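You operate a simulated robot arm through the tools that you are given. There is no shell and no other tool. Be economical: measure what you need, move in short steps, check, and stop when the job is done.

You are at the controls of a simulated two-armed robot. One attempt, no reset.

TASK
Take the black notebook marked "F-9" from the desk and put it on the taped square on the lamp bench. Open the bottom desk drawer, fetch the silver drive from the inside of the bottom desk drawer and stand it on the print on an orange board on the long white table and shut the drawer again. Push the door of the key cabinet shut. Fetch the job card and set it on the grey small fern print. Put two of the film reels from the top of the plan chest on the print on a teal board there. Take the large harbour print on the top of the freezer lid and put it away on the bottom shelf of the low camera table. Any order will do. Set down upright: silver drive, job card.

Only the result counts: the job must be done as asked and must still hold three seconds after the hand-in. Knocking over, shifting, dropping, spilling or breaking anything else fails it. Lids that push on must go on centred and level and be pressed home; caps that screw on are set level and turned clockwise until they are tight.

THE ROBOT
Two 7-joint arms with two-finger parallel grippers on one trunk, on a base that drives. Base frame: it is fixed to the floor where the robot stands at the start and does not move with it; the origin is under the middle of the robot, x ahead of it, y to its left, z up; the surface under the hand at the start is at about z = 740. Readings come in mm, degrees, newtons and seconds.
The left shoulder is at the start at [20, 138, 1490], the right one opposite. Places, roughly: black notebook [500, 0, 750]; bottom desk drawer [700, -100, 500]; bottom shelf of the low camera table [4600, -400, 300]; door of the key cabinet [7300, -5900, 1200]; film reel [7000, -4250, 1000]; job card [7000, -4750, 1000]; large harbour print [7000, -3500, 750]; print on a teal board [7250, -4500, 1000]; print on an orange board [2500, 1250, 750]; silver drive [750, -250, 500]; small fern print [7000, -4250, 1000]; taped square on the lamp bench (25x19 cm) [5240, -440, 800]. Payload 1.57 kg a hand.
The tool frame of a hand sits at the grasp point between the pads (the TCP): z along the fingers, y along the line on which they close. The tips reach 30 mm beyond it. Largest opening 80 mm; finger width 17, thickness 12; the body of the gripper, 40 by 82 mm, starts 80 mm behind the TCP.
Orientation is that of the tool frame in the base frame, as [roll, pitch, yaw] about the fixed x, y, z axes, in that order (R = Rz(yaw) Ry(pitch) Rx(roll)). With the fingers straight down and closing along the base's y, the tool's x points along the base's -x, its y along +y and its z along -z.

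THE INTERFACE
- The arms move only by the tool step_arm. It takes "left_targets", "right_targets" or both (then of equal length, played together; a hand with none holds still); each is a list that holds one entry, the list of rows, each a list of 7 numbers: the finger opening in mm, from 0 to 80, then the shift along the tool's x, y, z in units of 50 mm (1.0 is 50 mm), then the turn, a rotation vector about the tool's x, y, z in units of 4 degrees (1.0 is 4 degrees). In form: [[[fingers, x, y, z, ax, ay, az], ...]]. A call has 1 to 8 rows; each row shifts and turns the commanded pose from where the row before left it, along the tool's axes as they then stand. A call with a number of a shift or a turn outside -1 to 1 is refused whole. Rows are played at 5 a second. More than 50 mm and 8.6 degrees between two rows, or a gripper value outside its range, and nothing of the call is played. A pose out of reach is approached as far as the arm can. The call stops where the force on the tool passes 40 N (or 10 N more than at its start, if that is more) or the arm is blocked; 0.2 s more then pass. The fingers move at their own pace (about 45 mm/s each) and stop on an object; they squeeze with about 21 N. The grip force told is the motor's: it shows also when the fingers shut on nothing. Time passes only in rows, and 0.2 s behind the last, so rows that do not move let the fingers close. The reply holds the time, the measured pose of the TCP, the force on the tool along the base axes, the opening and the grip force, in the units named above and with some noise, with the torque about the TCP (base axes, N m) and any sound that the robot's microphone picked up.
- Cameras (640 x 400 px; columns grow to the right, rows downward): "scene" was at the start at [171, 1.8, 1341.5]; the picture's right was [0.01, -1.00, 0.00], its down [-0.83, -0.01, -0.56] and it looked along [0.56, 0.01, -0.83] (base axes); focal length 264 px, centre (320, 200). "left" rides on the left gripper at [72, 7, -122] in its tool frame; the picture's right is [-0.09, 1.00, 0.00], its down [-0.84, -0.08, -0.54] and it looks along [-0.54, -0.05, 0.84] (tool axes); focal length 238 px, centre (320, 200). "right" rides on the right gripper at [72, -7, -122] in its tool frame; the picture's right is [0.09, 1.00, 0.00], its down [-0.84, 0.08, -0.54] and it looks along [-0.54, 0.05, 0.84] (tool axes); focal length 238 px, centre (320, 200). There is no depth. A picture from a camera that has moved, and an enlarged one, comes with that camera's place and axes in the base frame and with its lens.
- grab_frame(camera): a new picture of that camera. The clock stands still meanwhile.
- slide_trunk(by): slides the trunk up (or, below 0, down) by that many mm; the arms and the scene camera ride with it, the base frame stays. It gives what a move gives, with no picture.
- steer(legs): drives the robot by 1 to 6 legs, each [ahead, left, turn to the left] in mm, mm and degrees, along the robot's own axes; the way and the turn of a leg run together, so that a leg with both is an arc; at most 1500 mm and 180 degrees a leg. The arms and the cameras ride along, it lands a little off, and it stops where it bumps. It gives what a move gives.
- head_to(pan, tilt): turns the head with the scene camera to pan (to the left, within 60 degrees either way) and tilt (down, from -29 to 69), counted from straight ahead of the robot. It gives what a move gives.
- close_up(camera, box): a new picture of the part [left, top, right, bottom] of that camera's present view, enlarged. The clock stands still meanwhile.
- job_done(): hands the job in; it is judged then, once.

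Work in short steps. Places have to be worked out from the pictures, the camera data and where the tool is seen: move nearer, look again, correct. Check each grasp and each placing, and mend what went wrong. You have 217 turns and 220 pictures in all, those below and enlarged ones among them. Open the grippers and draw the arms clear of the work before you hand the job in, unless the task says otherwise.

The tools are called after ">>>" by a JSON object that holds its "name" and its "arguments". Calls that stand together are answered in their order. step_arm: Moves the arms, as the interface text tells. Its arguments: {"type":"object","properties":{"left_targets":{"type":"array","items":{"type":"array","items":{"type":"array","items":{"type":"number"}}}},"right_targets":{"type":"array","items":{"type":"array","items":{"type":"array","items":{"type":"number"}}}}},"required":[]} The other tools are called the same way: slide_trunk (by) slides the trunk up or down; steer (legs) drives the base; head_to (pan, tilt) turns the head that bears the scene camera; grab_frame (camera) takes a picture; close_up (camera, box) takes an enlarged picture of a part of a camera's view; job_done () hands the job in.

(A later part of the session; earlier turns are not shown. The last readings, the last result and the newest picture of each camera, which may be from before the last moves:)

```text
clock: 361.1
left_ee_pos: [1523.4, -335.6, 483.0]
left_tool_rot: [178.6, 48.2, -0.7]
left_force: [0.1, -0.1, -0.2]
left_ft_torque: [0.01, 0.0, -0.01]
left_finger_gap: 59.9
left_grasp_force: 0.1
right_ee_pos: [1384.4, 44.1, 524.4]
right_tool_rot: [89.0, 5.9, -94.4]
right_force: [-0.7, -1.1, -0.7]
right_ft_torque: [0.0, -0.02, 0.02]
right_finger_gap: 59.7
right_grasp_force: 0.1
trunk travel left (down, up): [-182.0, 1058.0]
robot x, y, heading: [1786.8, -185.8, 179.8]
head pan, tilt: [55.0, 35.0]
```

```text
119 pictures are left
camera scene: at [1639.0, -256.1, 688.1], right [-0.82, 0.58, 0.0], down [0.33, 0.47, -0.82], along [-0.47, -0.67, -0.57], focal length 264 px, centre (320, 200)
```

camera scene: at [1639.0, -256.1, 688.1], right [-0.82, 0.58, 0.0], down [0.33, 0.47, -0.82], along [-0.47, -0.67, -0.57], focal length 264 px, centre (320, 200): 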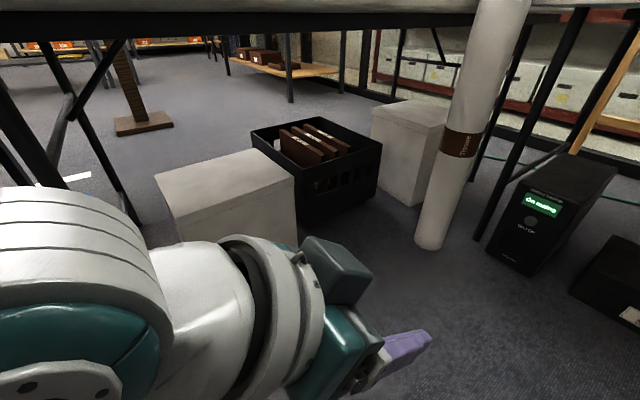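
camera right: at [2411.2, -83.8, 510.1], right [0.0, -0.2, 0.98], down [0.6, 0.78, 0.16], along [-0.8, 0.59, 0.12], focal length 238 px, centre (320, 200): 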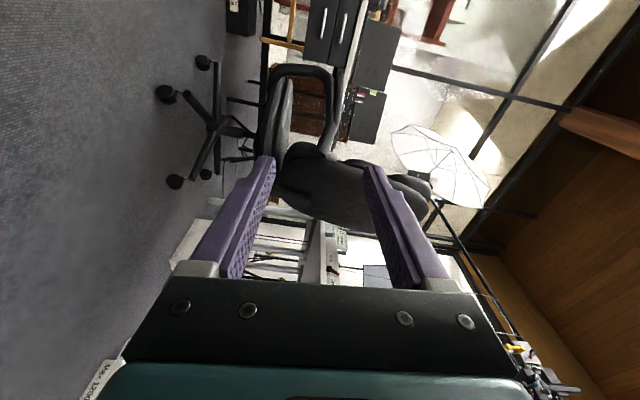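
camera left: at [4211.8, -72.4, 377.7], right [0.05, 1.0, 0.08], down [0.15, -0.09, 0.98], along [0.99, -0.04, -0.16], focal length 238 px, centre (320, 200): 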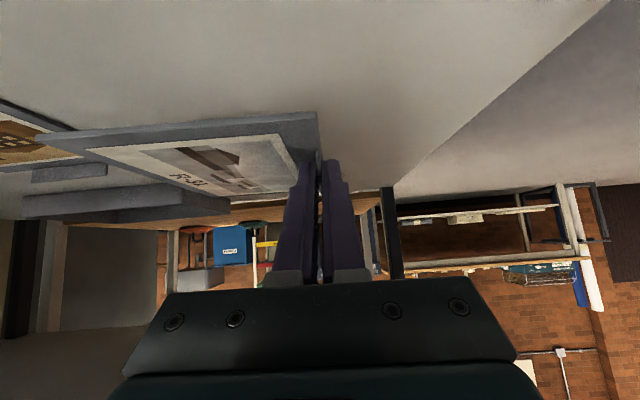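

Space is clear on the left here. Strafe left 110 away from the chair, then approach to axis x≈1370.

>>> {"name": "steer", "arguments": {"legs": [[0, 110, 0], [410, 0, 0]]}}

>>> {"name": "head_to", "arguments": {"pan": -20, "tilt": 35}}

>>> {"name": "grab_frame", "arguments": {"camera": "scene"}}

>>> {"name": "grab_frame", "arguments": {"camera": "right"}}

```text
clock: 364.4
left_ee_pos: [1122.6, -448.3, 482.0]
left_tool_rot: [178.6, 48.0, -0.3]
left_force: [-0.2, 0.2, 0.2]
left_ft_torque: [0.03, 0.01, 0.0]
left_finger_gap: 60.4
left_grasp_force: 0.1
right_ee_pos: [981.8, -70.7, 524.5]
right_tool_rot: [89.1, 5.9, -93.9]
right_force: [-0.2, -0.2, -0.2]
right_ft_torque: [0.01, 0.01, -0.02]
right_finger_gap: 60.0
right_grasp_force: 0.1
trunk travel left (down, up): [-182.0, 1058.0]
robot x, y, heading: [1390.7, -298.1, -180.0]
head pan, tilt: [55.0, 35.0]
```

```text
clock: 365.8
left_ee_pos: [1123.3, -450.3, 482.7]
left_tool_rot: [178.6, 48.1, -0.4]
left_force: [-0.9, -0.4, 0.5]
left_ft_torque: [0.04, 0.03, -0.04]
left_finger_gap: 59.9
left_grasp_force: 0.0
right_ee_pos: [980.2, -70.9, 524.5]
right_tool_rot: [89.2, 5.9, -94.0]
right_force: [0.2, -0.7, 0.4]
right_ft_torque: [0.03, -0.03, -0.01]
right_finger_gap: 60.0
right_grasp_force: 0.0
trunk travel left (down, up): [-182.0, 1058.0]
robot x, y, heading: [1386.2, -296.4, -179.8]
head pan, tilt: [-20.0, 35.0]
```

```text
118 pictures are left
camera scene: at [1205.3, -266.9, 688.1], right [0.34, 0.94, 0.0], down [0.54, -0.19, -0.82], along [-0.77, 0.28, -0.57], focal length 264 px, centre (320, 200)
```

scene: 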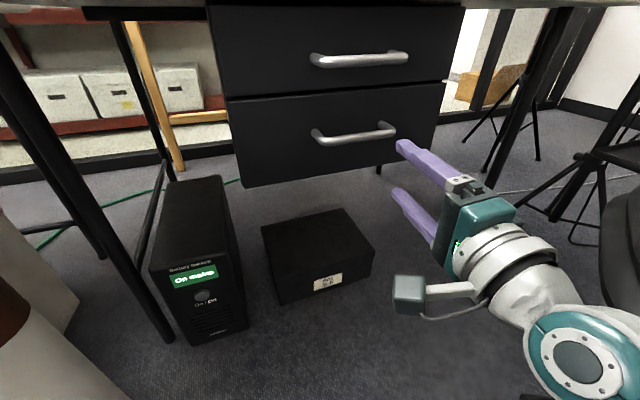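

```text
117 pictures are left
camera right: at [1098.9, -148.5, 508.4], right [0.0, -0.19, 0.98], down [0.6, 0.79, 0.15], along [-0.8, 0.59, 0.12], focal length 238 px, centre (320, 200)
```

right: 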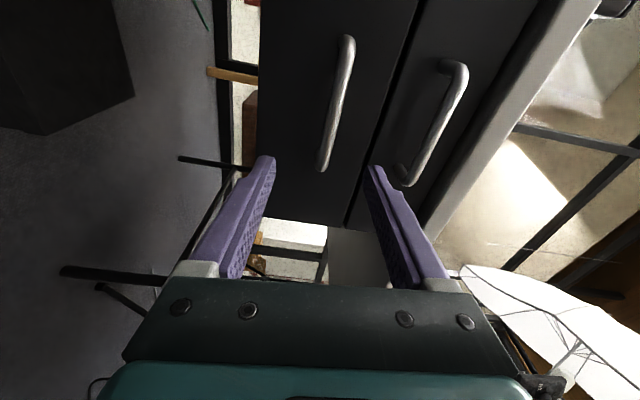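

The bottom handle is at ≈[846,-83,532]; the open fingers straddle its height. Reach forward 120 mm with a small upward trim.

>>> {"name": "step_arm", "arguments": {"right_targets": [[[60, 0.05, 0.05, 0.8, 0, 0, 0], [60, 0.05, 0.05, 0.8, 0, 0, 0], [60, 0, 0.05, 0.7, 0, 0, 0]]]}}

>>> {"name": "grab_frame", "arguments": {"camera": "scene"}}

>>> {"name": "grab_frame", "arguments": {"camera": "right"}}

```text
clock: 366.6
left_ee_pos: [1120.6, -449.6, 482.6]
left_tool_rot: [178.5, 48.2, -0.3]
left_force: [-0.4, 0.3, 0.0]
left_ft_torque: [0.03, -0.03, 0.02]
left_finger_gap: 60.0
left_grasp_force: 0.0
right_ee_pos: [862.8, -70.6, 531.2]
right_tool_rot: [89.0, 5.9, -94.0]
right_force: [1.2, -0.2, 0.0]
right_ft_torque: [0.02, 0.02, 0.03]
right_finger_gap: 60.1
right_grasp_force: 0.0
trunk travel left (down, up): [-182.0, 1058.0]
robot x, y, heading: [1389.2, -297.6, -179.7]
head pan, tilt: [-20.0, 35.0]
```

```text
116 pictures are left
camera scene: at [1204.1, -266.6, 688.3], right [0.34, 0.94, 0.0], down [0.54, -0.19, -0.82], along [-0.77, 0.28, -0.57], focal length 264 px, centre (320, 200)
```

scene: 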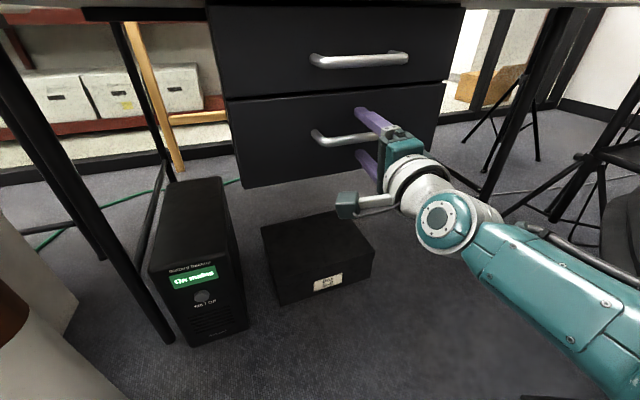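

```text
115 pictures are left
camera right: at [979.8, -147.4, 516.3], right [0.0, -0.19, 0.98], down [0.6, 0.79, 0.15], along [-0.8, 0.59, 0.12], focal length 238 px, centre (320, 200)
```

right: 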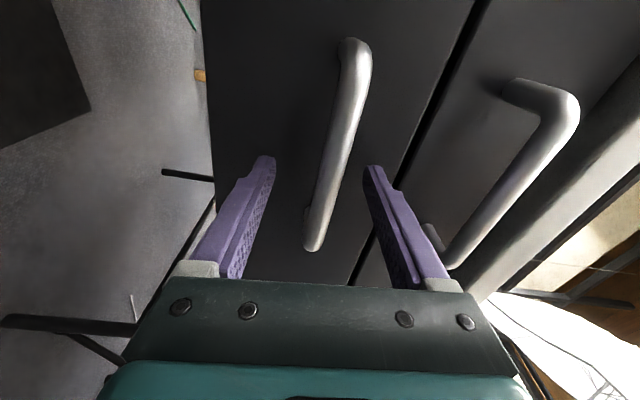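

The bar is between the fingers. Close on it.

>>> {"name": "step_arm", "arguments": {"right_targets": [[[30, 0, 0, 0, 0, 0, 0], [0, 0, 0, 0, 0, 0, 0], [0, 0, 0, 0, 0, 0, 0], [0, 0, 0, 0, 0, 0, 0]]]}}

>>> {"name": "grab_frame", "arguments": {"camera": "right"}}

```text
clock: 367.6
left_ee_pos: [1122.0, -451.9, 483.5]
left_tool_rot: [178.6, 48.1, -0.4]
left_force: [0.2, 0.0, 0.1]
left_ft_torque: [0.0, 0.0, 0.03]
left_finger_gap: 59.8
left_grasp_force: 0.1
right_ee_pos: [864.0, -69.0, 536.5]
right_tool_rot: [88.4, 5.8, -94.1]
right_force: [8.1, -3.5, 22.4]
right_ft_torque: [-0.36, 0.07, 0.09]
right_finger_gap: 15.6
right_grasp_force: 25.2
trunk travel left (down, up): [-182.0, 1058.0]
robot x, y, heading: [1385.8, -299.2, -180.0]
head pan, tilt: [-20.0, 35.0]
```

```text
114 pictures are left
camera right: at [980.5, -147.9, 518.7], right [0.01, -0.19, 0.98], down [0.6, 0.79, 0.15], along [-0.8, 0.59, 0.13], focal length 238 px, centre (320, 200)
```

right: 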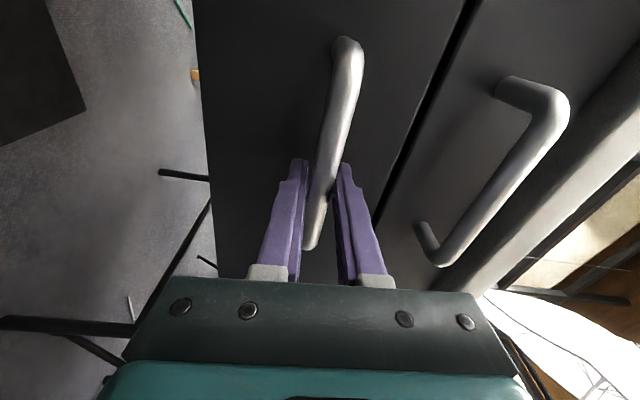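

Gripped; the bar is a few mm higher so I relieve upward, then pull by backing the base.

>>> {"name": "step_arm", "arguments": {"right_targets": [[[0, 0, 0.1, 0, 0, 0, 0], [0, 0, 0.03, 0, 0, 0, 0]]]}}

>>> {"name": "steer", "arguments": {"legs": [[-120, 0, 0]]}}

>>> {"name": "grab_frame", "arguments": {"camera": "scene"}}

```text
clock: 368.2
left_ee_pos: [1122.1, -450.0, 482.8]
left_tool_rot: [178.5, 48.2, -0.4]
left_force: [-0.7, -0.1, 0.2]
left_ft_torque: [0.0, -0.02, 0.02]
left_finger_gap: 60.1
left_grasp_force: 0.0
right_ee_pos: [865.7, -69.6, 536.4]
right_tool_rot: [89.4, 5.7, -93.9]
right_force: [-3.1, 0.0, -1.9]
right_ft_torque: [-0.6, -0.04, -0.63]
right_finger_gap: 15.4
right_grasp_force: 30.7
trunk travel left (down, up): [-182.0, 1058.0]
robot x, y, heading: [1388.5, -297.0, -179.7]
head pan, tilt: [-20.0, 35.0]
```

```text
clock: 369.5
left_ee_pos: [1243.1, -450.6, 482.5]
left_tool_rot: [178.5, 48.1, -0.4]
left_force: [0.3, 0.1, -0.8]
left_ft_torque: [0.0, 0.01, -0.01]
left_finger_gap: 60.1
left_grasp_force: 0.1
right_ee_pos: [986.1, -70.2, 536.3]
right_tool_rot: [89.5, 6.0, -93.9]
right_force: [-1.6, 0.6, -15.9]
right_ft_torque: [-0.56, -0.09, 0.21]
right_finger_gap: 15.4
right_grasp_force: 31.2
trunk travel left (down, up): [-182.0, 1058.0]
robot x, y, heading: [1507.6, -294.5, -180.0]
head pan, tilt: [-20.0, 35.0]
```

```text
113 pictures are left
camera scene: at [1326.2, -267.1, 687.8], right [0.34, 0.94, 0.0], down [0.54, -0.19, -0.82], along [-0.77, 0.28, -0.57], focal length 264 px, centre (320, 200)
```

scene: 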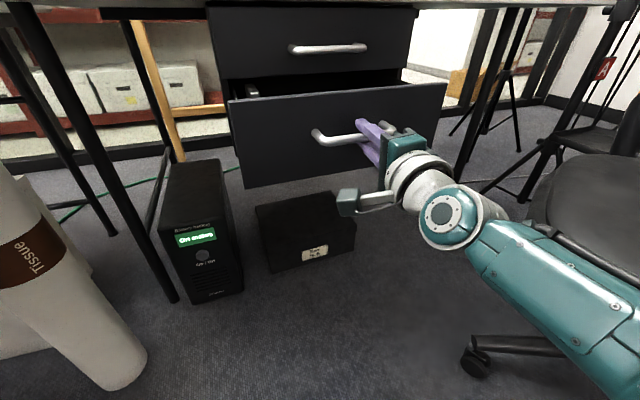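

The drawer follows. Pull another 130 mm.

>>> {"name": "steer", "arguments": {"legs": [[-130, 0, 0]]}}

>>> {"name": "head_to", "arguments": {"pan": 0, "tilt": 40}}

>>> {"name": "grab_frame", "arguments": {"camera": "scene"}}

```text
clock: 370.8
left_ee_pos: [1371.7, -450.0, 484.0]
left_tool_rot: [178.5, 48.1, -0.6]
left_force: [0.2, -0.3, 0.4]
left_ft_torque: [-0.06, 0.01, -0.02]
left_finger_gap: 59.9
left_grasp_force: 0.0
right_ee_pos: [1115.6, -70.2, 535.2]
right_tool_rot: [89.6, 5.8, -93.9]
right_force: [-0.8, -3.2, -2.2]
right_ft_torque: [-0.56, -0.09, 0.26]
right_finger_gap: 15.1
right_grasp_force: 30.9
trunk travel left (down, up): [-182.0, 1058.0]
robot x, y, heading: [1638.3, -297.4, -179.6]
head pan, tilt: [-20.0, 35.0]
```

```text
clock: 371.6
left_ee_pos: [1371.8, -450.4, 482.9]
left_tool_rot: [178.5, 48.1, -0.6]
left_force: [-0.4, -0.1, 0.7]
left_ft_torque: [0.01, -0.05, 0.02]
left_finger_gap: 60.2
left_grasp_force: 0.1
right_ee_pos: [1116.7, -70.7, 536.5]
right_tool_rot: [89.4, 5.8, -93.9]
right_force: [0.8, -3.9, 3.0]
right_ft_torque: [-0.63, -0.01, 0.35]
right_finger_gap: 15.4
right_grasp_force: 31.3
trunk travel left (down, up): [-182.0, 1058.0]
robot x, y, heading: [1637.6, -299.6, -180.3]
head pan, tilt: [0.0, 40.0]
```

```text
112 pictures are left
camera scene: at [1453.0, -297.0, 680.6], right [0.0, 1.0, 0.0], down [0.64, 0.0, -0.77], along [-0.77, 0.0, -0.64], focal length 264 px, centre (320, 200)
```

scene: 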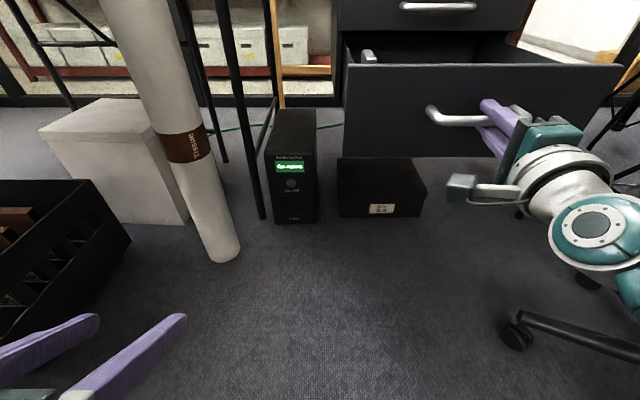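

Drawer is open 250 mm and I see a silver item standing at its back-left, near x≈850 — needs more pulling. I check the right elbow's clearance to the chair first.

>>> {"name": "head_to", "arguments": {"pan": -55, "tilt": 35}}

>>> {"name": "grab_frame", "arguments": {"camera": "scene"}}

```text
clock: 372.8
left_ee_pos: [1371.3, -450.4, 482.0]
left_tool_rot: [178.5, 48.2, -0.6]
left_force: [-0.7, 0.1, -0.3]
left_ft_torque: [0.0, -0.01, -0.02]
left_finger_gap: 60.0
left_grasp_force: 0.0
right_ee_pos: [1115.9, -71.3, 536.3]
right_tool_rot: [89.5, 5.7, -94.0]
right_force: [0.9, -6.0, 4.0]
right_ft_torque: [-0.59, 0.0, 0.2]
right_finger_gap: 15.2
right_grasp_force: 31.3
trunk travel left (down, up): [-182.0, 1058.0]
robot x, y, heading: [1636.4, -294.6, -179.8]
head pan, tilt: [-55.0, 35.0]
```

```text
111 pictures are left
camera scene: at [1487.1, -225.2, 688.0], right [0.82, 0.58, 0.0], down [0.33, -0.47, -0.82], along [-0.47, 0.67, -0.57], focal length 264 px, centre (320, 200)
```

scene: 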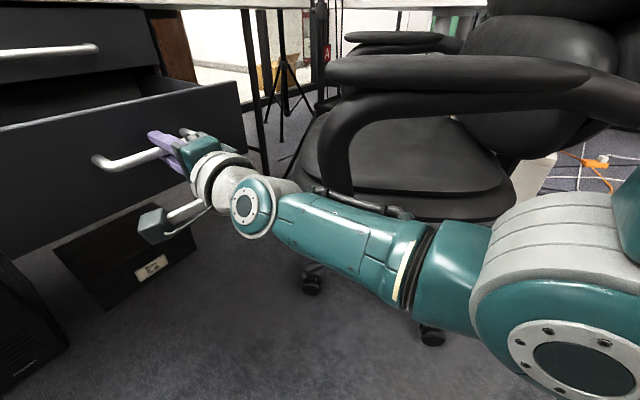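

The elbow is ≈70 mm clear of the armrest line, and backing keeps that. Pull another 130 mm.

>>> {"name": "steer", "arguments": {"legs": [[-130, 0, 0]]}}

>>> {"name": "head_to", "arguments": {"pan": 0, "tilt": 30}}

>>> {"name": "grab_frame", "arguments": {"camera": "scene"}}

>>> {"name": "grab_frame", "arguments": {"camera": "right"}}

```text
clock: 374.1
left_ee_pos: [1501.2, -448.0, 481.6]
left_tool_rot: [178.6, 48.1, -0.4]
left_force: [0.3, 0.4, 0.6]
left_ft_torque: [0.03, 0.02, 0.0]
left_finger_gap: 60.3
left_grasp_force: 0.1
right_ee_pos: [1244.4, -69.2, 535.3]
right_tool_rot: [89.5, 5.9, -93.9]
right_force: [0.6, 0.0, 0.9]
right_ft_torque: [-0.03, 0.03, 0.0]
right_finger_gap: 0.0
right_grasp_force: 21.2
trunk travel left (down, up): [-182.0, 1058.0]
robot x, y, heading: [1766.9, -293.7, -179.9]
head pan, tilt: [-55.0, 35.0]
```

```text
clock: 375.4
left_ee_pos: [1500.5, -449.0, 482.9]
left_tool_rot: [178.6, 48.1, -0.3]
left_force: [-0.2, -0.7, 0.1]
left_ft_torque: [0.03, -0.01, 0.02]
left_finger_gap: 60.1
left_grasp_force: 0.1
right_ee_pos: [1244.8, -68.3, 535.8]
right_tool_rot: [89.6, 6.0, -93.9]
right_force: [-0.8, 0.1, -0.6]
right_ft_torque: [0.02, 0.0, 0.01]
right_finger_gap: 0.0
right_grasp_force: 20.8
trunk travel left (down, up): [-182.0, 1058.0]
robot x, y, heading: [1766.0, -299.3, -179.7]
head pan, tilt: [0.0, 30.0]
```

```text
110 pictures are left
camera scene: at [1576.0, -295.5, 695.9], right [0.0, 1.0, 0.0], down [0.5, 0.0, -0.87], along [-0.87, 0.0, -0.5], focal length 264 px, centre (320, 200)
```

scene: 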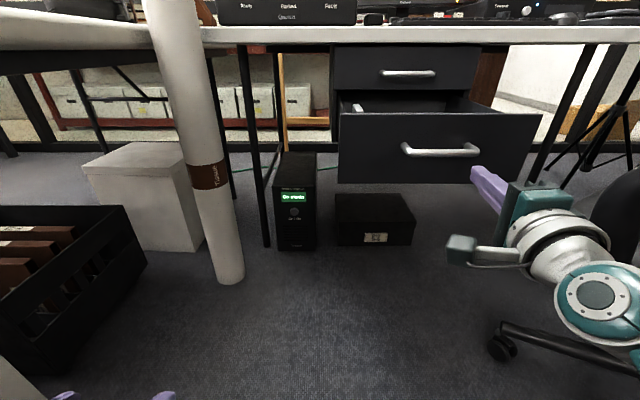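

```text
109 pictures are left
camera right: at [1362.1, -145.9, 521.2], right [0.0, -0.19, 0.98], down [0.6, 0.79, 0.16], along [-0.8, 0.59, 0.11], focal length 238 px, centre (320, 200)
```

right: 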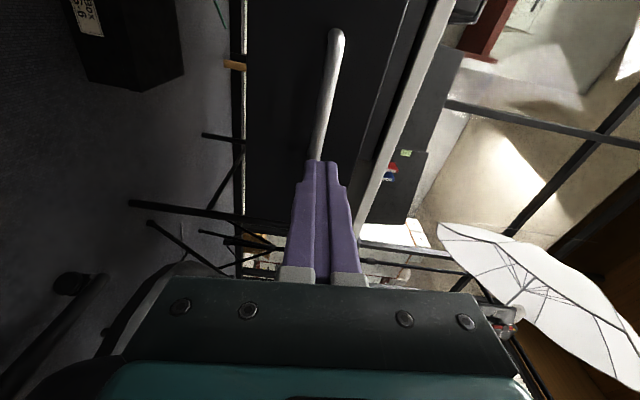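

The grip slipped when the drawer reached its stop (≈270 mm open). The silver drive stands at ≈[845,-195]. I raise the right hand/trunk to look into the drawer from above.

>>> {"name": "slide_trunk", "arguments": {"by": 260}}

>>> {"name": "steer", "arguments": {"legs": [[250, 0, 0]]}}

>>> {"name": "head_to", "arguments": {"pan": -10, "tilt": 38}}

>>> {"name": "grab_frame", "arguments": {"camera": "scene"}}

>>> {"name": "close_up", "arguments": {"camera": "scene", "box": [280, 100, 520, 250]}}

```text
clock: 378.0
left_ee_pos: [1499.7, -448.1, 743.1]
left_tool_rot: [178.5, 48.1, -0.4]
left_force: [0.6, -1.4, 0.5]
left_ft_torque: [0.03, 0.03, 0.0]
left_finger_gap: 60.1
left_grasp_force: 0.1
right_ee_pos: [1242.8, -68.6, 795.9]
right_tool_rot: [89.6, 5.8, -93.9]
right_force: [0.0, -0.5, 0.8]
right_ft_torque: [0.01, -0.05, 0.0]
right_finger_gap: 0.5
right_grasp_force: 20.8
trunk travel left (down, up): [-442.0, 798.0]
robot x, y, heading: [1767.4, -294.8, -179.7]
head pan, tilt: [0.0, 30.0]
```

```text
clock: 379.8
left_ee_pos: [1252.2, -450.5, 743.3]
left_tool_rot: [178.6, 48.2, -0.3]
left_force: [0.5, -0.1, -0.2]
left_ft_torque: [-0.01, -0.03, 0.03]
left_finger_gap: 60.1
left_grasp_force: 0.0
right_ee_pos: [994.2, -73.0, 797.7]
right_tool_rot: [89.6, 5.8, -93.7]
right_force: [0.0, -0.3, 0.6]
right_ft_torque: [0.0, 0.0, 0.0]
right_finger_gap: 0.0
right_grasp_force: 21.3
trunk travel left (down, up): [-442.0, 798.0]
robot x, y, heading: [1515.9, -298.6, -179.6]
head pan, tilt: [0.0, 30.0]
```

```text
clock: 380.6
left_ee_pos: [1252.1, -450.4, 742.8]
left_tool_rot: [178.6, 48.1, -0.2]
left_force: [0.7, -0.1, -0.5]
left_ft_torque: [-0.04, 0.0, 0.02]
left_finger_gap: 59.8
left_grasp_force: 0.0
right_ee_pos: [993.7, -72.7, 797.7]
right_tool_rot: [89.5, 5.9, -93.6]
right_force: [-1.1, -0.2, -0.5]
right_ft_torque: [0.01, 0.0, -0.01]
right_finger_gap: 0.0
right_grasp_force: 21.4
trunk travel left (down, up): [-442.0, 798.0]
robot x, y, heading: [1519.4, -297.0, -179.6]
head pan, tilt: [-10.0, 38.0]
```

```text
108 pictures are left
camera scene: at [1332.4, -283.0, 943.6], right [0.16, 0.99, 0.0], down [0.61, -0.1, -0.79], along [-0.78, 0.13, -0.62], focal length 264 px, centre (320, 200)
```

scene: 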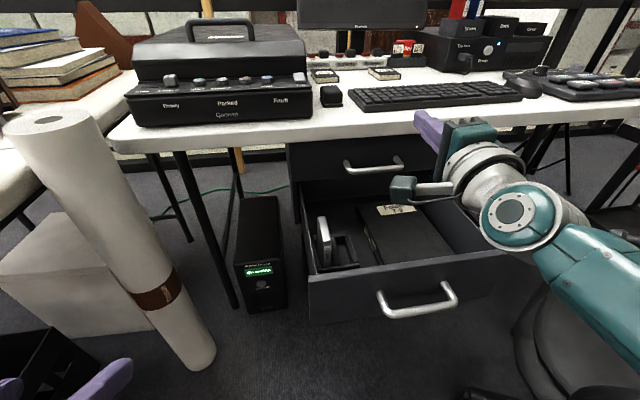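

```text
2.67 times, centred on (400, 175) of scene
camera zoom: at [1332.4, -283.0, 943.6], right [0.16, 0.99, 0.0], down [0.61, -0.1, -0.79], along [-0.78, 0.13, -0.62], focal length 704 px, centre (107, 267)
```

zoom: 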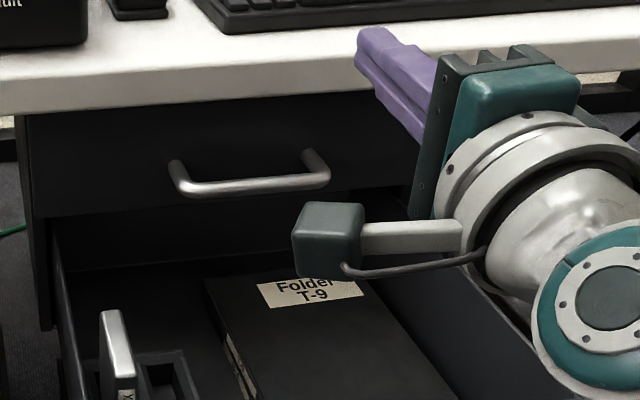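

The silver drive stands upright in a black cradle at ≈[935,-207], top z≈577, slab thin along y. A closer look for dimensions.

>>> {"name": "close_up", "arguments": {"camera": "scene", "box": [296, 195, 396, 285]}}

```text
4.44 times, centred on (346, 240) of scene
camera zoom: at [1332.4, -283.0, 943.6], right [0.16, 0.99, 0.0], down [0.61, -0.1, -0.79], along [-0.78, 0.13, -0.62], focal length 1172 px, centre (204, 22)
```

zoom: 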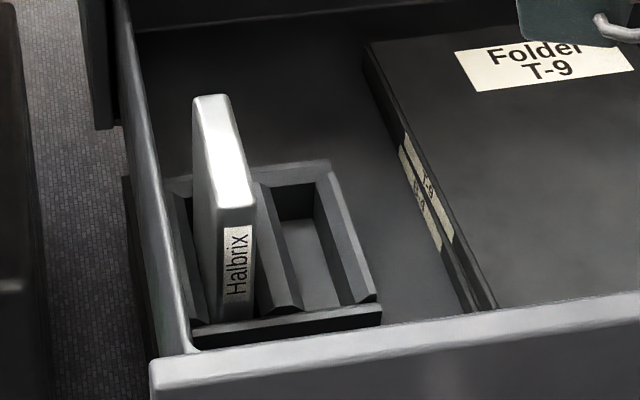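

Drive: ≈15 mm thick (y), 71 long (x), centre ≈[962,-213], top z≈577. I'll grasp its top with the left hand at 32° tilt: retract the right hand, approach, and swing the left hand over it.

>>> {"name": "step_arm", "arguments": {"right_targets": [[[20, 0, 0, -0.9, 0, 0, 0], [20, 0, 0, -0.9, 0, 0, 0], [20, 0, 0, 0, 0, 0, 0], [20, 0, 0, 0, 0, 0, 0]]], "left_targets": [[[50, 0, 0, 0, 0, 1, 0], [50, 0, 0, 0, 0, 1, 0], [50, 0, 0, 0, 0, 1, 0], [50, 0, 0, 0, 0, 1, 0]]]}}

>>> {"name": "steer", "arguments": {"legs": [[80, 0, -0.4]]}}

>>> {"name": "step_arm", "arguments": {"left_targets": [[[50, -0.485, -0.677, 0.303, 0, 0, 0], [50, -0.485, -0.677, 0.303, 0, 0, 0], [50, -0.485, -0.677, 0.303, 0, 0, 0], [50, -0.485, -0.677, 0.303, 0, 0, 0], [50, -0.485, -0.677, 0.303, 0, 0, 0], [50, -0.485, -0.677, 0.303, 0, 0, 0], [50, -0.485, -0.677, 0.303, 0, 0, 0]]]}}

>>> {"name": "grab_frame", "arguments": {"camera": "left"}}

```text
clock: 381.6
left_ee_pos: [1258.0, -459.4, 738.7]
left_tool_rot: [175.8, 31.5, -3.0]
left_force: [-0.1, 0.3, 0.1]
left_ft_torque: [0.02, 0.0, 0.02]
left_finger_gap: 49.8
left_grasp_force: 0.0
right_ee_pos: [1084.2, -80.5, 795.0]
right_tool_rot: [89.5, 5.8, -93.6]
right_force: [-0.1, -0.3, 0.4]
right_ft_torque: [-0.02, 0.03, 0.01]
right_finger_gap: 20.0
right_grasp_force: 0.1
trunk travel left (down, up): [-442.0, 798.0]
robot x, y, heading: [1518.1, -299.6, -179.5]
head pan, tilt: [-10.0, 38.0]
```

```text
clock: 382.6
left_ee_pos: [1172.9, -459.9, 741.5]
left_tool_rot: [175.5, 32.2, -3.2]
left_force: [0.8, -0.6, 0.7]
left_ft_torque: [0.01, -0.01, 0.02]
left_finger_gap: 50.3
left_grasp_force: 0.0
right_ee_pos: [1007.7, -76.7, 795.1]
right_tool_rot: [89.5, 5.8, -94.1]
right_force: [-0.4, 0.5, 0.1]
right_ft_torque: [-0.02, -0.01, 0.01]
right_finger_gap: 19.8
right_grasp_force: 0.1
trunk travel left (down, up): [-442.0, 798.0]
robot x, y, heading: [1442.7, -300.6, 180.1]
head pan, tilt: [-10.0, 38.0]
```

```text
clock: 383.4
left_ee_pos: [1108.3, -418.1, 719.7]
left_tool_rot: [165.5, 30.6, -10.0]
left_force: [-0.5, -0.1, 0.0]
left_ft_torque: [0.01, -0.01, 0.01]
left_finger_gap: 50.2
left_grasp_force: 0.1
right_ee_pos: [1007.5, -77.0, 794.6]
right_tool_rot: [89.5, 5.8, -94.1]
right_force: [-0.4, 0.3, 0.8]
right_ft_torque: [0.01, 0.0, 0.0]
right_finger_gap: 20.1
right_grasp_force: 0.1
trunk travel left (down, up): [-442.0, 798.0]
robot x, y, heading: [1439.7, -296.4, 179.7]
head pan, tilt: [-10.0, 38.0]
stopped in row 3 (left hand): the arm was blocked; the commanded pose is now the measured one
```

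```text
105 pictures are left
camera left: at [1234.4, -417.0, 785.0], right [-0.12, -0.96, 0.26], down [-0.42, 0.29, 0.86], along [-0.9, -0.01, -0.44], focal length 238 px, centre (320, 200)
```

left: 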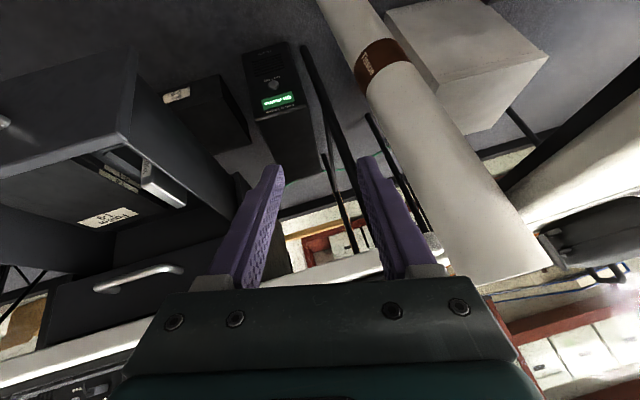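

The left arm can't cross inward here. I'll use the right arm instead: bring the left back, and rotate the right tool by a single-axis turn to the 32° down-forward pose.

>>> {"name": "step_arm", "arguments": {"left_targets": [[[50, 0.485, 0.677, -0.303, 0, 0, 0], [50, 0.485, 0.677, -0.303, 0, 0, 0], [50, 0, 0, 0, 0, 0, 0], [50, 0, 0, 0, 0, 0, 0], [50, 0, 0, 0, 0, 0, 0], [50, 0, 0, 0, 0, 0, 0], [50, 0, 0, 0, 0, 0, 0], [50, 0, 0, 0, 0, 0, 0]]], "right_targets": [[[50, 0, 0, 0, 0.538, 0.538, -0.97], [50, 0, 0, 0, 0.538, 0.538, -0.97], [50, 0, 0, 0, 0.538, 0.538, -0.97], [50, 0, 0, 0, 0.538, 0.538, -0.97], [50, 0, 0, 0, 0.538, 0.538, -0.97], [50, 0, 0, 0, 0.538, 0.538, -0.97], [50, 0, 0, 0, 0.538, 0.538, -0.97], [50, 0, 0, 0, 0.538, 0.538, -0.97]]]}}

>>> {"name": "step_arm", "arguments": {"right_targets": [[[50, 0, 0, 0, 0.538, 0.538, -0.97], [50, 0, 0, 0, 0.538, 0.538, -0.97], [50, 0, 0, 0, 0.538, 0.538, -0.97], [50, 0, 0, 0, 0.538, 0.538, -0.97], [50, 0, 0, 0, 0.538, 0.538, -0.97], [50, 0, 0, 0, 0.538, 0.538, -0.97], [50, 0, 0, 0, 0.538, 0.538, -0.97], [50, 0, 0, 0, 0.538, 0.538, -0.97]]]}}

>>> {"name": "step_arm", "arguments": {"right_targets": [[[50, 0, 0, 0, 0.538, 0.538, -0.97], [50, 0, 0, 0, 0.538, 0.538, -0.97], [50, 0, 0, 0, 0.538, 0.538, -0.97], [50, 0, 0, 0, 0.538, 0.538, -0.97], [50, 0, 0, 0, 0.538, 0.538, -0.97]]]}}

```text
clock: 385.1
left_ee_pos: [1162.1, -484.3, 735.2]
left_tool_rot: [165.7, 30.5, -10.0]
left_force: [0.9, -0.4, 0.5]
left_ft_torque: [-0.04, 0.01, 0.01]
left_finger_gap: 50.2
left_grasp_force: 0.0
right_ee_pos: [1009.4, -75.9, 793.7]
right_tool_rot: [115.9, 32.7, -69.3]
right_force: [1.1, 0.1, 0.4]
right_ft_torque: [0.03, 0.0, 0.02]
right_finger_gap: 49.8
right_grasp_force: 0.0
trunk travel left (down, up): [-442.0, 798.0]
robot x, y, heading: [1439.4, -295.3, 179.9]
head pan, tilt: [-10.0, 38.0]
```

```text
clock: 386.9
left_ee_pos: [1163.5, -484.2, 735.3]
left_tool_rot: [165.9, 30.6, -10.0]
left_force: [0.0, 0.5, -0.4]
left_ft_torque: [-0.01, -0.02, 0.02]
left_finger_gap: 49.6
left_grasp_force: 0.1
right_ee_pos: [1007.9, -76.7, 794.4]
right_tool_rot: [160.6, 41.0, -25.8]
right_force: [-0.7, -0.2, 0.4]
right_ft_torque: [-0.01, 0.0, -0.02]
right_finger_gap: 50.1
right_grasp_force: 0.1
trunk travel left (down, up): [-442.0, 798.0]
robot x, y, heading: [1443.0, -302.4, 180.0]
head pan, tilt: [-10.0, 38.0]
```

```text
clock: 388.1
left_ee_pos: [1162.3, -485.0, 735.2]
left_tool_rot: [165.8, 30.5, -9.9]
left_force: [-0.6, 0.1, -0.4]
left_ft_torque: [0.05, 0.04, 0.01]
left_finger_gap: 50.2
left_grasp_force: 0.0
right_ee_pos: [1007.6, -77.7, 795.9]
right_tool_rot: [-173.1, 32.2, -0.2]
right_force: [0.1, 0.3, -0.9]
right_ft_torque: [-0.02, 0.0, 0.02]
right_finger_gap: 50.0
right_grasp_force: 0.0
trunk travel left (down, up): [-442.0, 798.0]
robot x, y, heading: [1443.3, -294.7, 180.0]
head pan, tilt: [-10.0, 38.0]
```

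Right tool is at 32° tilt. Remove the 7° roll error, move over the drive, lower the trunk 100, and look.

>>> {"name": "step_arm", "arguments": {"right_targets": [[[50, 0, 0, 0, -0.86, 0, 0], [50, 0, 0, 0, -0.86, 0, 0], [50, 0.007, 0.675, 0.3, 0, 0, 0], [50, 0.007, 0.675, 0.3, 0, 0, 0], [50, 0.007, 0.675, 0.3, 0, 0, 0], [50, 0.007, 0.675, 0.3, 0, 0, 0]]]}}

>>> {"name": "slide_trunk", "arguments": {"by": -80}}

>>> {"name": "grab_frame", "arguments": {"camera": "right"}}

>>> {"name": "grab_frame", "arguments": {"camera": "scene"}}

```text
clock: 389.6
left_ee_pos: [1162.6, -486.0, 735.3]
left_tool_rot: [165.8, 30.6, -9.9]
left_force: [0.2, -0.1, 1.2]
left_ft_torque: [-0.05, 0.02, 0.04]
left_finger_gap: 50.2
left_grasp_force: 0.0
right_ee_pos: [975.6, -211.5, 742.3]
right_tool_rot: [-180.0, 32.4, -0.4]
right_force: [-0.3, -0.5, -0.2]
right_ft_torque: [-0.02, 0.04, 0.04]
right_finger_gap: 49.9
right_grasp_force: 0.1
trunk travel left (down, up): [-442.0, 798.0]
robot x, y, heading: [1438.0, -299.4, 180.3]
head pan, tilt: [-10.0, 38.0]
```

```text
clock: 390.7
left_ee_pos: [1162.8, -483.6, 655.9]
left_tool_rot: [165.8, 30.6, -10.0]
left_force: [0.3, 0.4, -0.8]
left_ft_torque: [-0.01, -0.01, 0.0]
left_finger_gap: 50.1
left_grasp_force: 0.1
right_ee_pos: [977.1, -210.6, 663.8]
right_tool_rot: [-179.9, 32.3, -0.5]
right_force: [0.6, 0.5, -1.0]
right_ft_torque: [0.02, 0.02, 0.01]
right_finger_gap: 50.0
right_grasp_force: 0.1
trunk travel left (down, up): [-362.0, 878.0]
robot x, y, heading: [1441.6, -300.8, 179.9]
head pan, tilt: [-10.0, 38.0]
```

```text
104 pictures are left
camera right: at [1103.2, -203.3, 727.0], right [0.07, -1.0, -0.05], down [-0.42, -0.07, 0.91], along [-0.91, -0.04, -0.42], focal length 238 px, centre (320, 200)
```

right: 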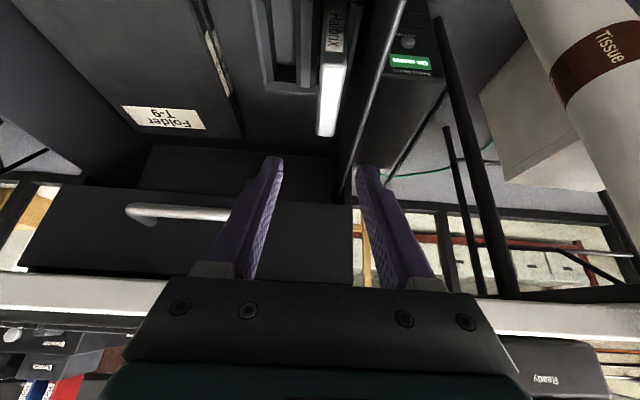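

```text
103 pictures are left
camera scene: at [1254.7, -281.8, 863.6], right [0.17, 0.98, 0.0], down [0.61, -0.11, -0.79], along [-0.78, 0.14, -0.62], focal length 264 px, centre (320, 200)
```

scene: 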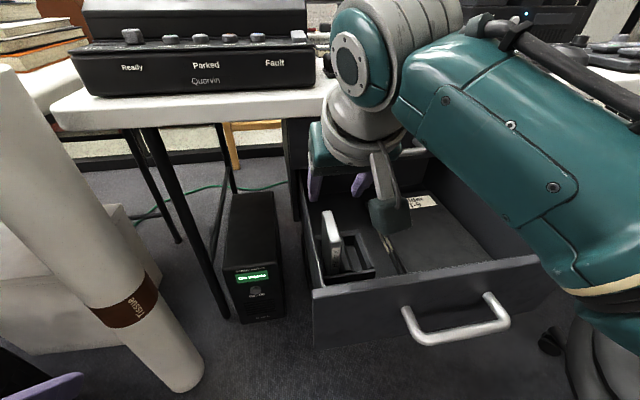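

The drive top (x 928–1002, y≈-213) lies right below the fingers. Narrow the opening to 28 and go down in stages.

>>> {"name": "step_arm", "arguments": {"right_targets": [[[28, 0.2, 0.03, 0.42, 0, 0, 0], [28, 0.25, 0.02, 0.42, 0, 0, 0], [28, 0, 0, 0, 0, 0, 0]]]}}

>>> {"name": "close_up", "arguments": {"camera": "right", "box": [200, 0, 440, 200]}}

>>> {"name": "close_up", "arguments": {"camera": "scene", "box": [280, 140, 440, 290]}}

```text
clock: 391.5
left_ee_pos: [1161.8, -485.0, 657.2]
left_tool_rot: [165.9, 30.5, -9.9]
left_force: [0.7, -0.6, 0.5]
left_ft_torque: [0.0, 0.02, -0.05]
left_finger_gap: 49.9
left_grasp_force: 0.1
right_ee_pos: [973.1, -212.7, 615.3]
right_tool_rot: [-179.9, 32.4, -0.6]
right_force: [0.7, -0.1, -0.5]
right_ft_torque: [-0.01, 0.02, 0.01]
right_finger_gap: 28.0
right_grasp_force: 0.0
trunk travel left (down, up): [-362.0, 878.0]
robot x, y, heading: [1437.1, -295.9, 180.0]
head pan, tilt: [-10.0, 38.0]
```

```text
2.00 times, centred on (320, 100) of right
camera zoom: at [1099.9, -205.6, 679.9], right [0.07, -1.0, -0.05], down [-0.42, -0.07, 0.91], along [-0.91, -0.04, -0.42], focal length 477 px, centre (320, 400)
```

zoom: 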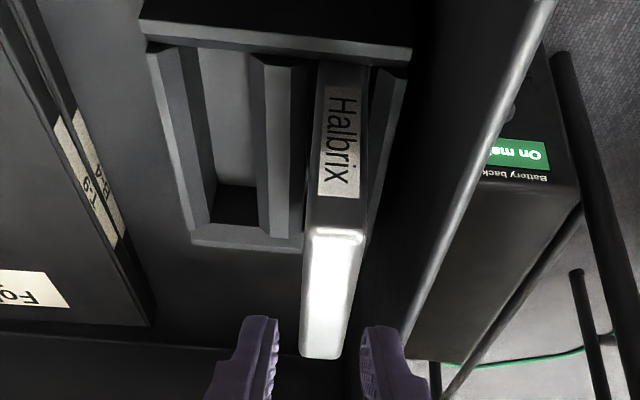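

```text
2.67 times, centred on (360, 215) of scene
camera zoom: at [1254.7, -281.7, 863.6], right [0.17, 0.98, 0.0], down [0.61, -0.11, -0.79], along [-0.78, 0.14, -0.62], focal length 704 px, centre (213, 160)
```

zoom: 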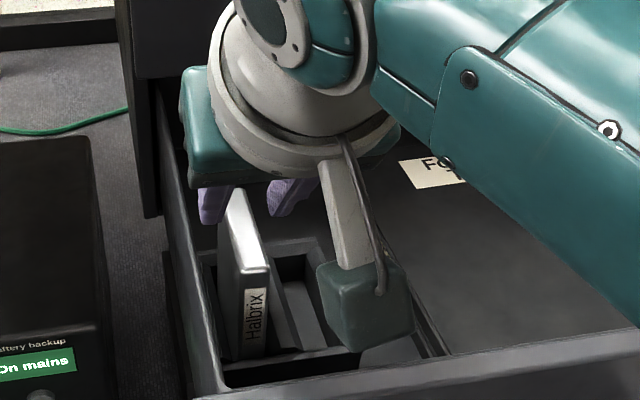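

Fingers are centred on the slab. Descend 38 mm and close.

>>> {"name": "step_arm", "arguments": {"right_targets": [[[28, 0.146, 0, 0.357, 0, 0, 0], [28, 0.146, 0, 0.357, 0, 0, 0], [10, 0, 0, 0, 0, 0, 0], [5, 0, 0, 0, 0, 0, 0], [5, 0, 0, 0, 0, 0, 0]]]}}

>>> {"name": "close_up", "arguments": {"camera": "right", "box": [200, 0, 440, 200]}}

```text
clock: 392.7
left_ee_pos: [1162.0, -484.8, 653.7]
left_tool_rot: [165.7, 30.6, -10.0]
left_force: [-0.2, 1.0, 0.4]
left_ft_torque: [-0.03, 0.0, -0.01]
left_finger_gap: 50.0
left_grasp_force: 0.0
right_ee_pos: [965.1, -213.5, 577.2]
right_tool_rot: [180.0, 32.3, -0.5]
right_force: [-0.7, -0.7, 0.2]
right_ft_torque: [-0.05, 0.12, -0.03]
right_finger_gap: 17.9
right_grasp_force: 21.1
trunk travel left (down, up): [-362.0, 878.0]
robot x, y, heading: [1442.8, -297.4, 180.1]
head pan, tilt: [-10.0, 38.0]
```

```text
2.00 times, centred on (320, 100) of right
camera zoom: at [1092.7, -205.7, 642.1], right [0.07, -1.0, -0.05], down [-0.42, -0.07, 0.91], along [-0.91, -0.04, -0.42], focal length 477 px, centre (320, 400)
```

zoom: 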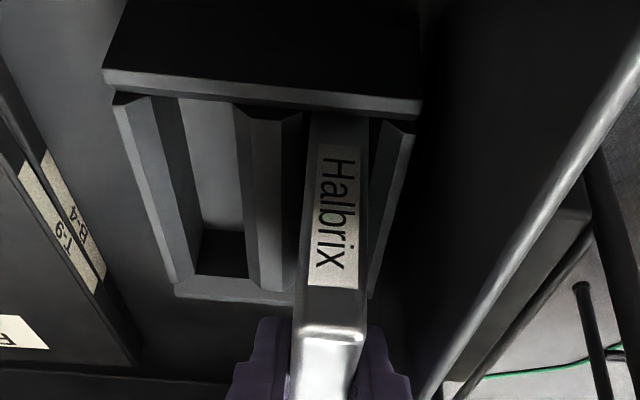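

Gripped (17.9 mm). Lift straight up with the trunk by 200 and check.

>>> {"name": "slide_trunk", "arguments": {"by": 200}}

>>> {"name": "grab_frame", "arguments": {"camera": "right"}}

>>> {"name": "grab_frame", "arguments": {"camera": "scene"}}

```text
clock: 394.9
left_ee_pos: [1161.6, -485.4, 854.5]
left_tool_rot: [165.7, 30.6, -9.9]
left_force: [-0.1, 0.3, 0.4]
left_ft_torque: [0.01, 0.0, -0.01]
left_finger_gap: 50.0
left_grasp_force: 0.0
right_ee_pos: [965.8, -213.0, 777.7]
right_tool_rot: [-179.9, 32.4, -0.5]
right_force: [0.8, 0.0, -1.7]
right_ft_torque: [-0.04, 0.01, 0.01]
right_finger_gap: 17.7
right_grasp_force: 20.9
trunk travel left (down, up): [-562.0, 678.0]
robot x, y, heading: [1438.4, -297.3, 180.1]
head pan, tilt: [-10.0, 38.0]
```

```text
99 pictures are left
camera right: at [1093.1, -205.6, 842.0], right [0.07, -1.0, -0.05], down [-0.42, -0.07, 0.91], along [-0.91, -0.04, -0.42], focal length 238 px, centre (320, 200)
```

right: 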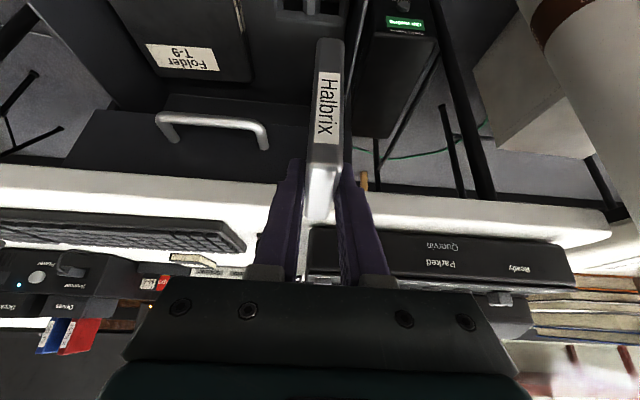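

```text
98 pictures are left
camera scene: at [1254.9, -281.8, 1063.5], right [0.17, 0.98, 0.0], down [0.61, -0.11, -0.79], along [-0.78, 0.14, -0.62], focal length 264 px, centre (320, 200)
```

scene: 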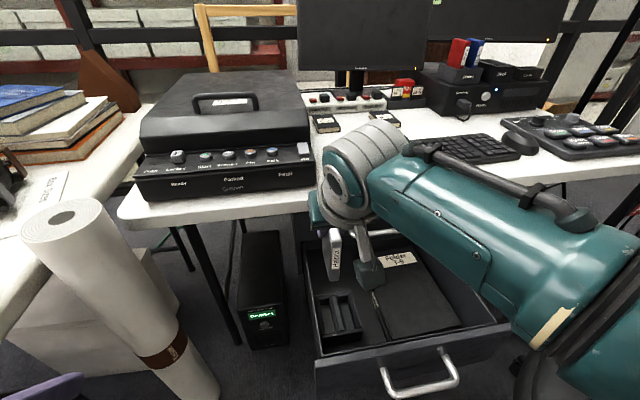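

The drive is out. I'll place it first, then come back to shut the drawer with the free right hand. Drive out past the chair to the long white table and face it.

>>> {"name": "steer", "arguments": {"legs": [[-420, 0, 0], [-640, -250, 0], [0, 0, -90]]}}

>>> {"name": "head_to", "arguments": {"pan": 0, "tilt": 30}}

>>> {"name": "grab_frame", "arguments": {"camera": "scene"}}

```text
clock: 404.8
left_ee_pos: [2323.9, 236.7, 856.3]
left_tool_rot: [165.8, 30.7, -100.2]
left_force: [0.0, -1.3, 0.4]
left_ft_torque: [0.02, 0.02, 0.0]
left_finger_gap: 49.8
left_grasp_force: 0.1
right_ee_pos: [2595.2, 432.4, 778.1]
right_tool_rot: [180.0, 32.4, -90.8]
right_force: [0.0, -0.6, -2.4]
right_ft_torque: [-0.01, -0.01, 0.02]
right_finger_gap: 17.9
right_grasp_force: 20.7
trunk travel left (down, up): [-562.0, 678.0]
robot x, y, heading: [2509.3, -36.0, 89.8]
head pan, tilt: [-10.0, 38.0]
```

```text
clock: 405.5
left_ee_pos: [2322.0, 236.9, 854.7]
left_tool_rot: [165.8, 30.6, -100.2]
left_force: [0.8, -0.2, -1.3]
left_ft_torque: [0.03, 0.0, 0.03]
left_finger_gap: 49.9
left_grasp_force: 0.1
right_ee_pos: [2595.7, 431.3, 777.3]
right_tool_rot: [-180.0, 32.3, -90.8]
right_force: [-0.5, -0.3, -1.7]
right_ft_torque: [-0.01, 0.0, -0.02]
right_finger_gap: 17.8
right_grasp_force: 20.8
trunk travel left (down, up): [-562.0, 678.0]
robot x, y, heading: [2509.4, -40.9, 89.8]
head pan, tilt: [0.0, 30.0]
```

```text
97 pictures are left
camera scene: at [2509.5, 150.4, 1075.8], right [1.0, -0.01, 0.0], down [0.0, -0.5, -0.87], along [0.01, 0.87, -0.5], focal length 264 px, centre (320, 200)
```

scene: 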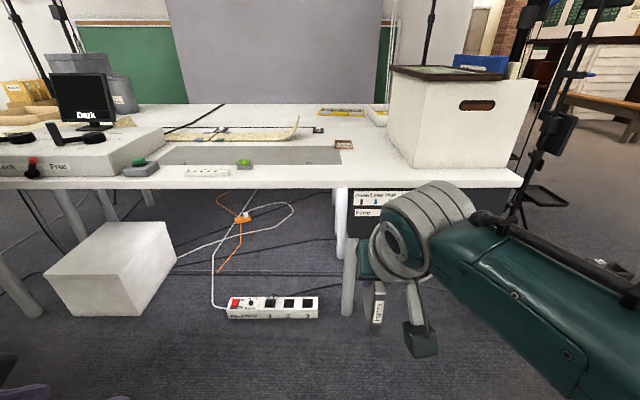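

The orange board is at ≈[2611,1169] on the table. Take a close look at it.

>>> {"name": "close_up", "arguments": {"camera": "scene", "box": [300, 115, 390, 175]}}

```text
6.67 times, centred on (345, 145) of scene
camera zoom: at [2509.5, 150.4, 1075.8], right [1.0, -0.01, 0.0], down [0.0, -0.5, -0.87], along [0.01, 0.87, -0.5], focal length 1759 px, centre (153, 567)
```

zoom: 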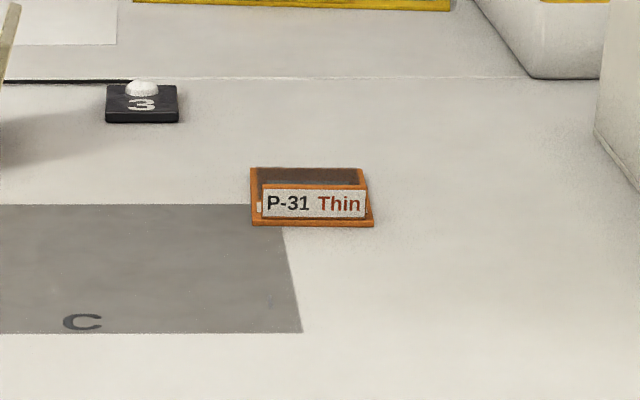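

It shows label "P-31 Thin" on an orange base. I raise the trunk 150 (drive must clear the table) and go nearer to see it from above.

>>> {"name": "slide_trunk", "arguments": {"by": 150}}

>>> {"name": "steer", "arguments": {"legs": [[560, 0, 0]]}}

>>> {"name": "head_to", "arguments": {"pan": 0, "tilt": 50}}

>>> {"name": "grab_frame", "arguments": {"camera": "scene"}}

>>> {"name": "grab_frame", "arguments": {"camera": "right"}}

```text
clock: 407.2
left_ee_pos: [2322.8, 237.1, 1004.8]
left_tool_rot: [165.9, 30.5, -100.3]
left_force: [0.2, 1.4, 0.6]
left_ft_torque: [0.01, -0.01, 0.02]
left_finger_gap: 50.1
left_grasp_force: 0.0
right_ee_pos: [2597.0, 432.4, 926.7]
right_tool_rot: [180.0, 32.4, -90.8]
right_force: [-0.1, 0.0, -2.1]
right_ft_torque: [-0.04, -0.01, 0.01]
right_finger_gap: 18.1
right_grasp_force: 21.8
trunk travel left (down, up): [-712.0, 528.0]
robot x, y, heading: [2510.0, -42.6, 89.6]
head pan, tilt: [0.0, 30.0]
```

```text
clock: 410.5
left_ee_pos: [2325.6, 801.2, 1006.0]
left_tool_rot: [165.8, 30.5, -100.2]
left_force: [0.5, -0.1, 0.7]
left_ft_torque: [0.02, -0.01, -0.02]
left_finger_gap: 50.0
left_grasp_force: 0.1
right_ee_pos: [2600.2, 997.1, 927.2]
right_tool_rot: [-180.0, 32.3, -90.8]
right_force: [0.1, 0.4, -2.2]
right_ft_torque: [0.0, 0.03, 0.01]
right_finger_gap: 17.7
right_grasp_force: 20.5
trunk travel left (down, up): [-712.0, 528.0]
robot x, y, heading: [2509.8, 524.0, 89.5]
head pan, tilt: [0.0, 30.0]
```

```text
clock: 411.3
left_ee_pos: [2325.1, 802.0, 1004.2]
left_tool_rot: [165.7, 30.6, -100.2]
left_force: [-0.6, 1.0, -0.1]
left_ft_torque: [0.0, 0.05, -0.02]
left_finger_gap: 50.2
left_grasp_force: 0.0
right_ee_pos: [2599.3, 996.4, 926.7]
right_tool_rot: [-179.9, 32.3, -90.7]
right_force: [-0.4, -1.1, -1.7]
right_ft_torque: [0.0, 0.01, -0.02]
right_finger_gap: 17.9
right_grasp_force: 20.7
trunk travel left (down, up): [-712.0, 528.0]
robot x, y, heading: [2513.3, 524.9, 89.5]
head pan, tilt: [0.0, 50.0]
```

```text
95 pictures are left
camera scene: at [2512.4, 702.5, 1196.4], right [1.0, -0.01, 0.0], down [0.0, -0.77, -0.64], along [0.0, 0.64, -0.77], focal length 264 px, centre (320, 200)
```

scene: 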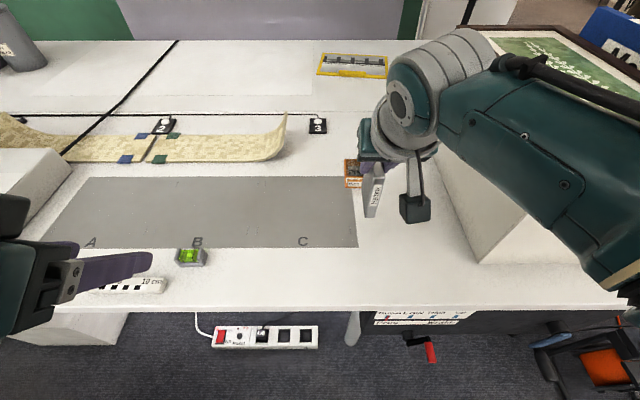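

```text
94 pictures are left
camera right: at [2604.8, 873.0, 991.9], right [-1.0, -0.06, -0.05], down [-0.07, 0.42, 0.91], along [-0.04, 0.91, -0.42], focal length 238 px, centre (320, 200)
```

right: 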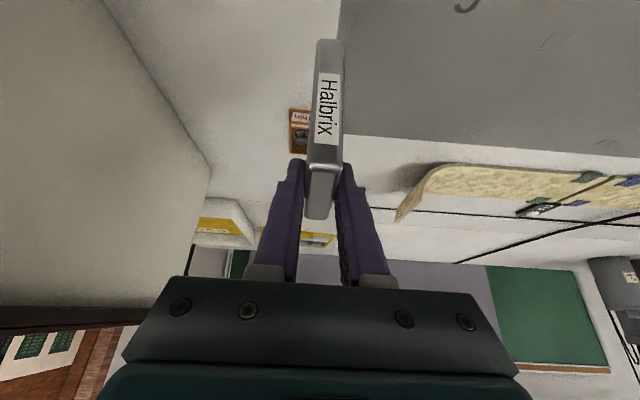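

>>> {"name": "close_up", "arguments": {"camera": "scene", "box": [320, 140, 400, 220]}}

>>> {"name": "close_up", "arguments": {"camera": "scene", "box": [300, 40, 400, 90]}}

```text
5.00 times, centred on (360, 180) of scene
camera zoom: at [2512.4, 702.5, 1196.4], right [1.0, -0.01, 0.0], down [0.0, -0.77, -0.64], along [0.0, 0.64, -0.77], focal length 1319 px, centre (120, 300)
```

zoom: 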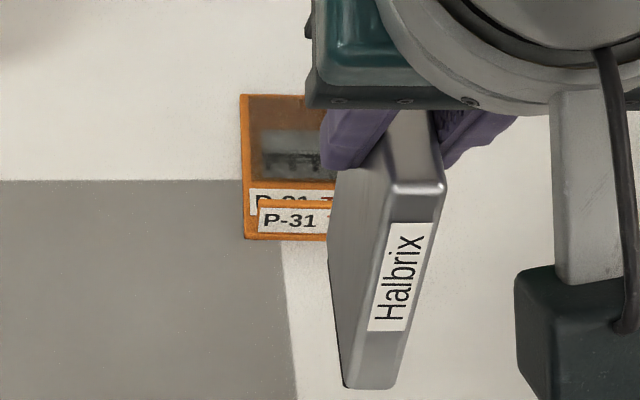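

```text
6.40 times, centred on (350, 65) of scene
camera zoom: at [2512.4, 702.5, 1196.4], right [1.0, -0.01, 0.0], down [0.0, -0.77, -0.64], along [0.0, 0.64, -0.77], focal length 1688 px, centre (128, 1064)
```

zoom: 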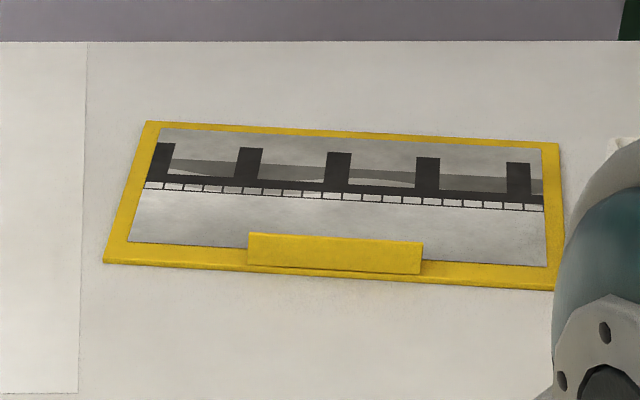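

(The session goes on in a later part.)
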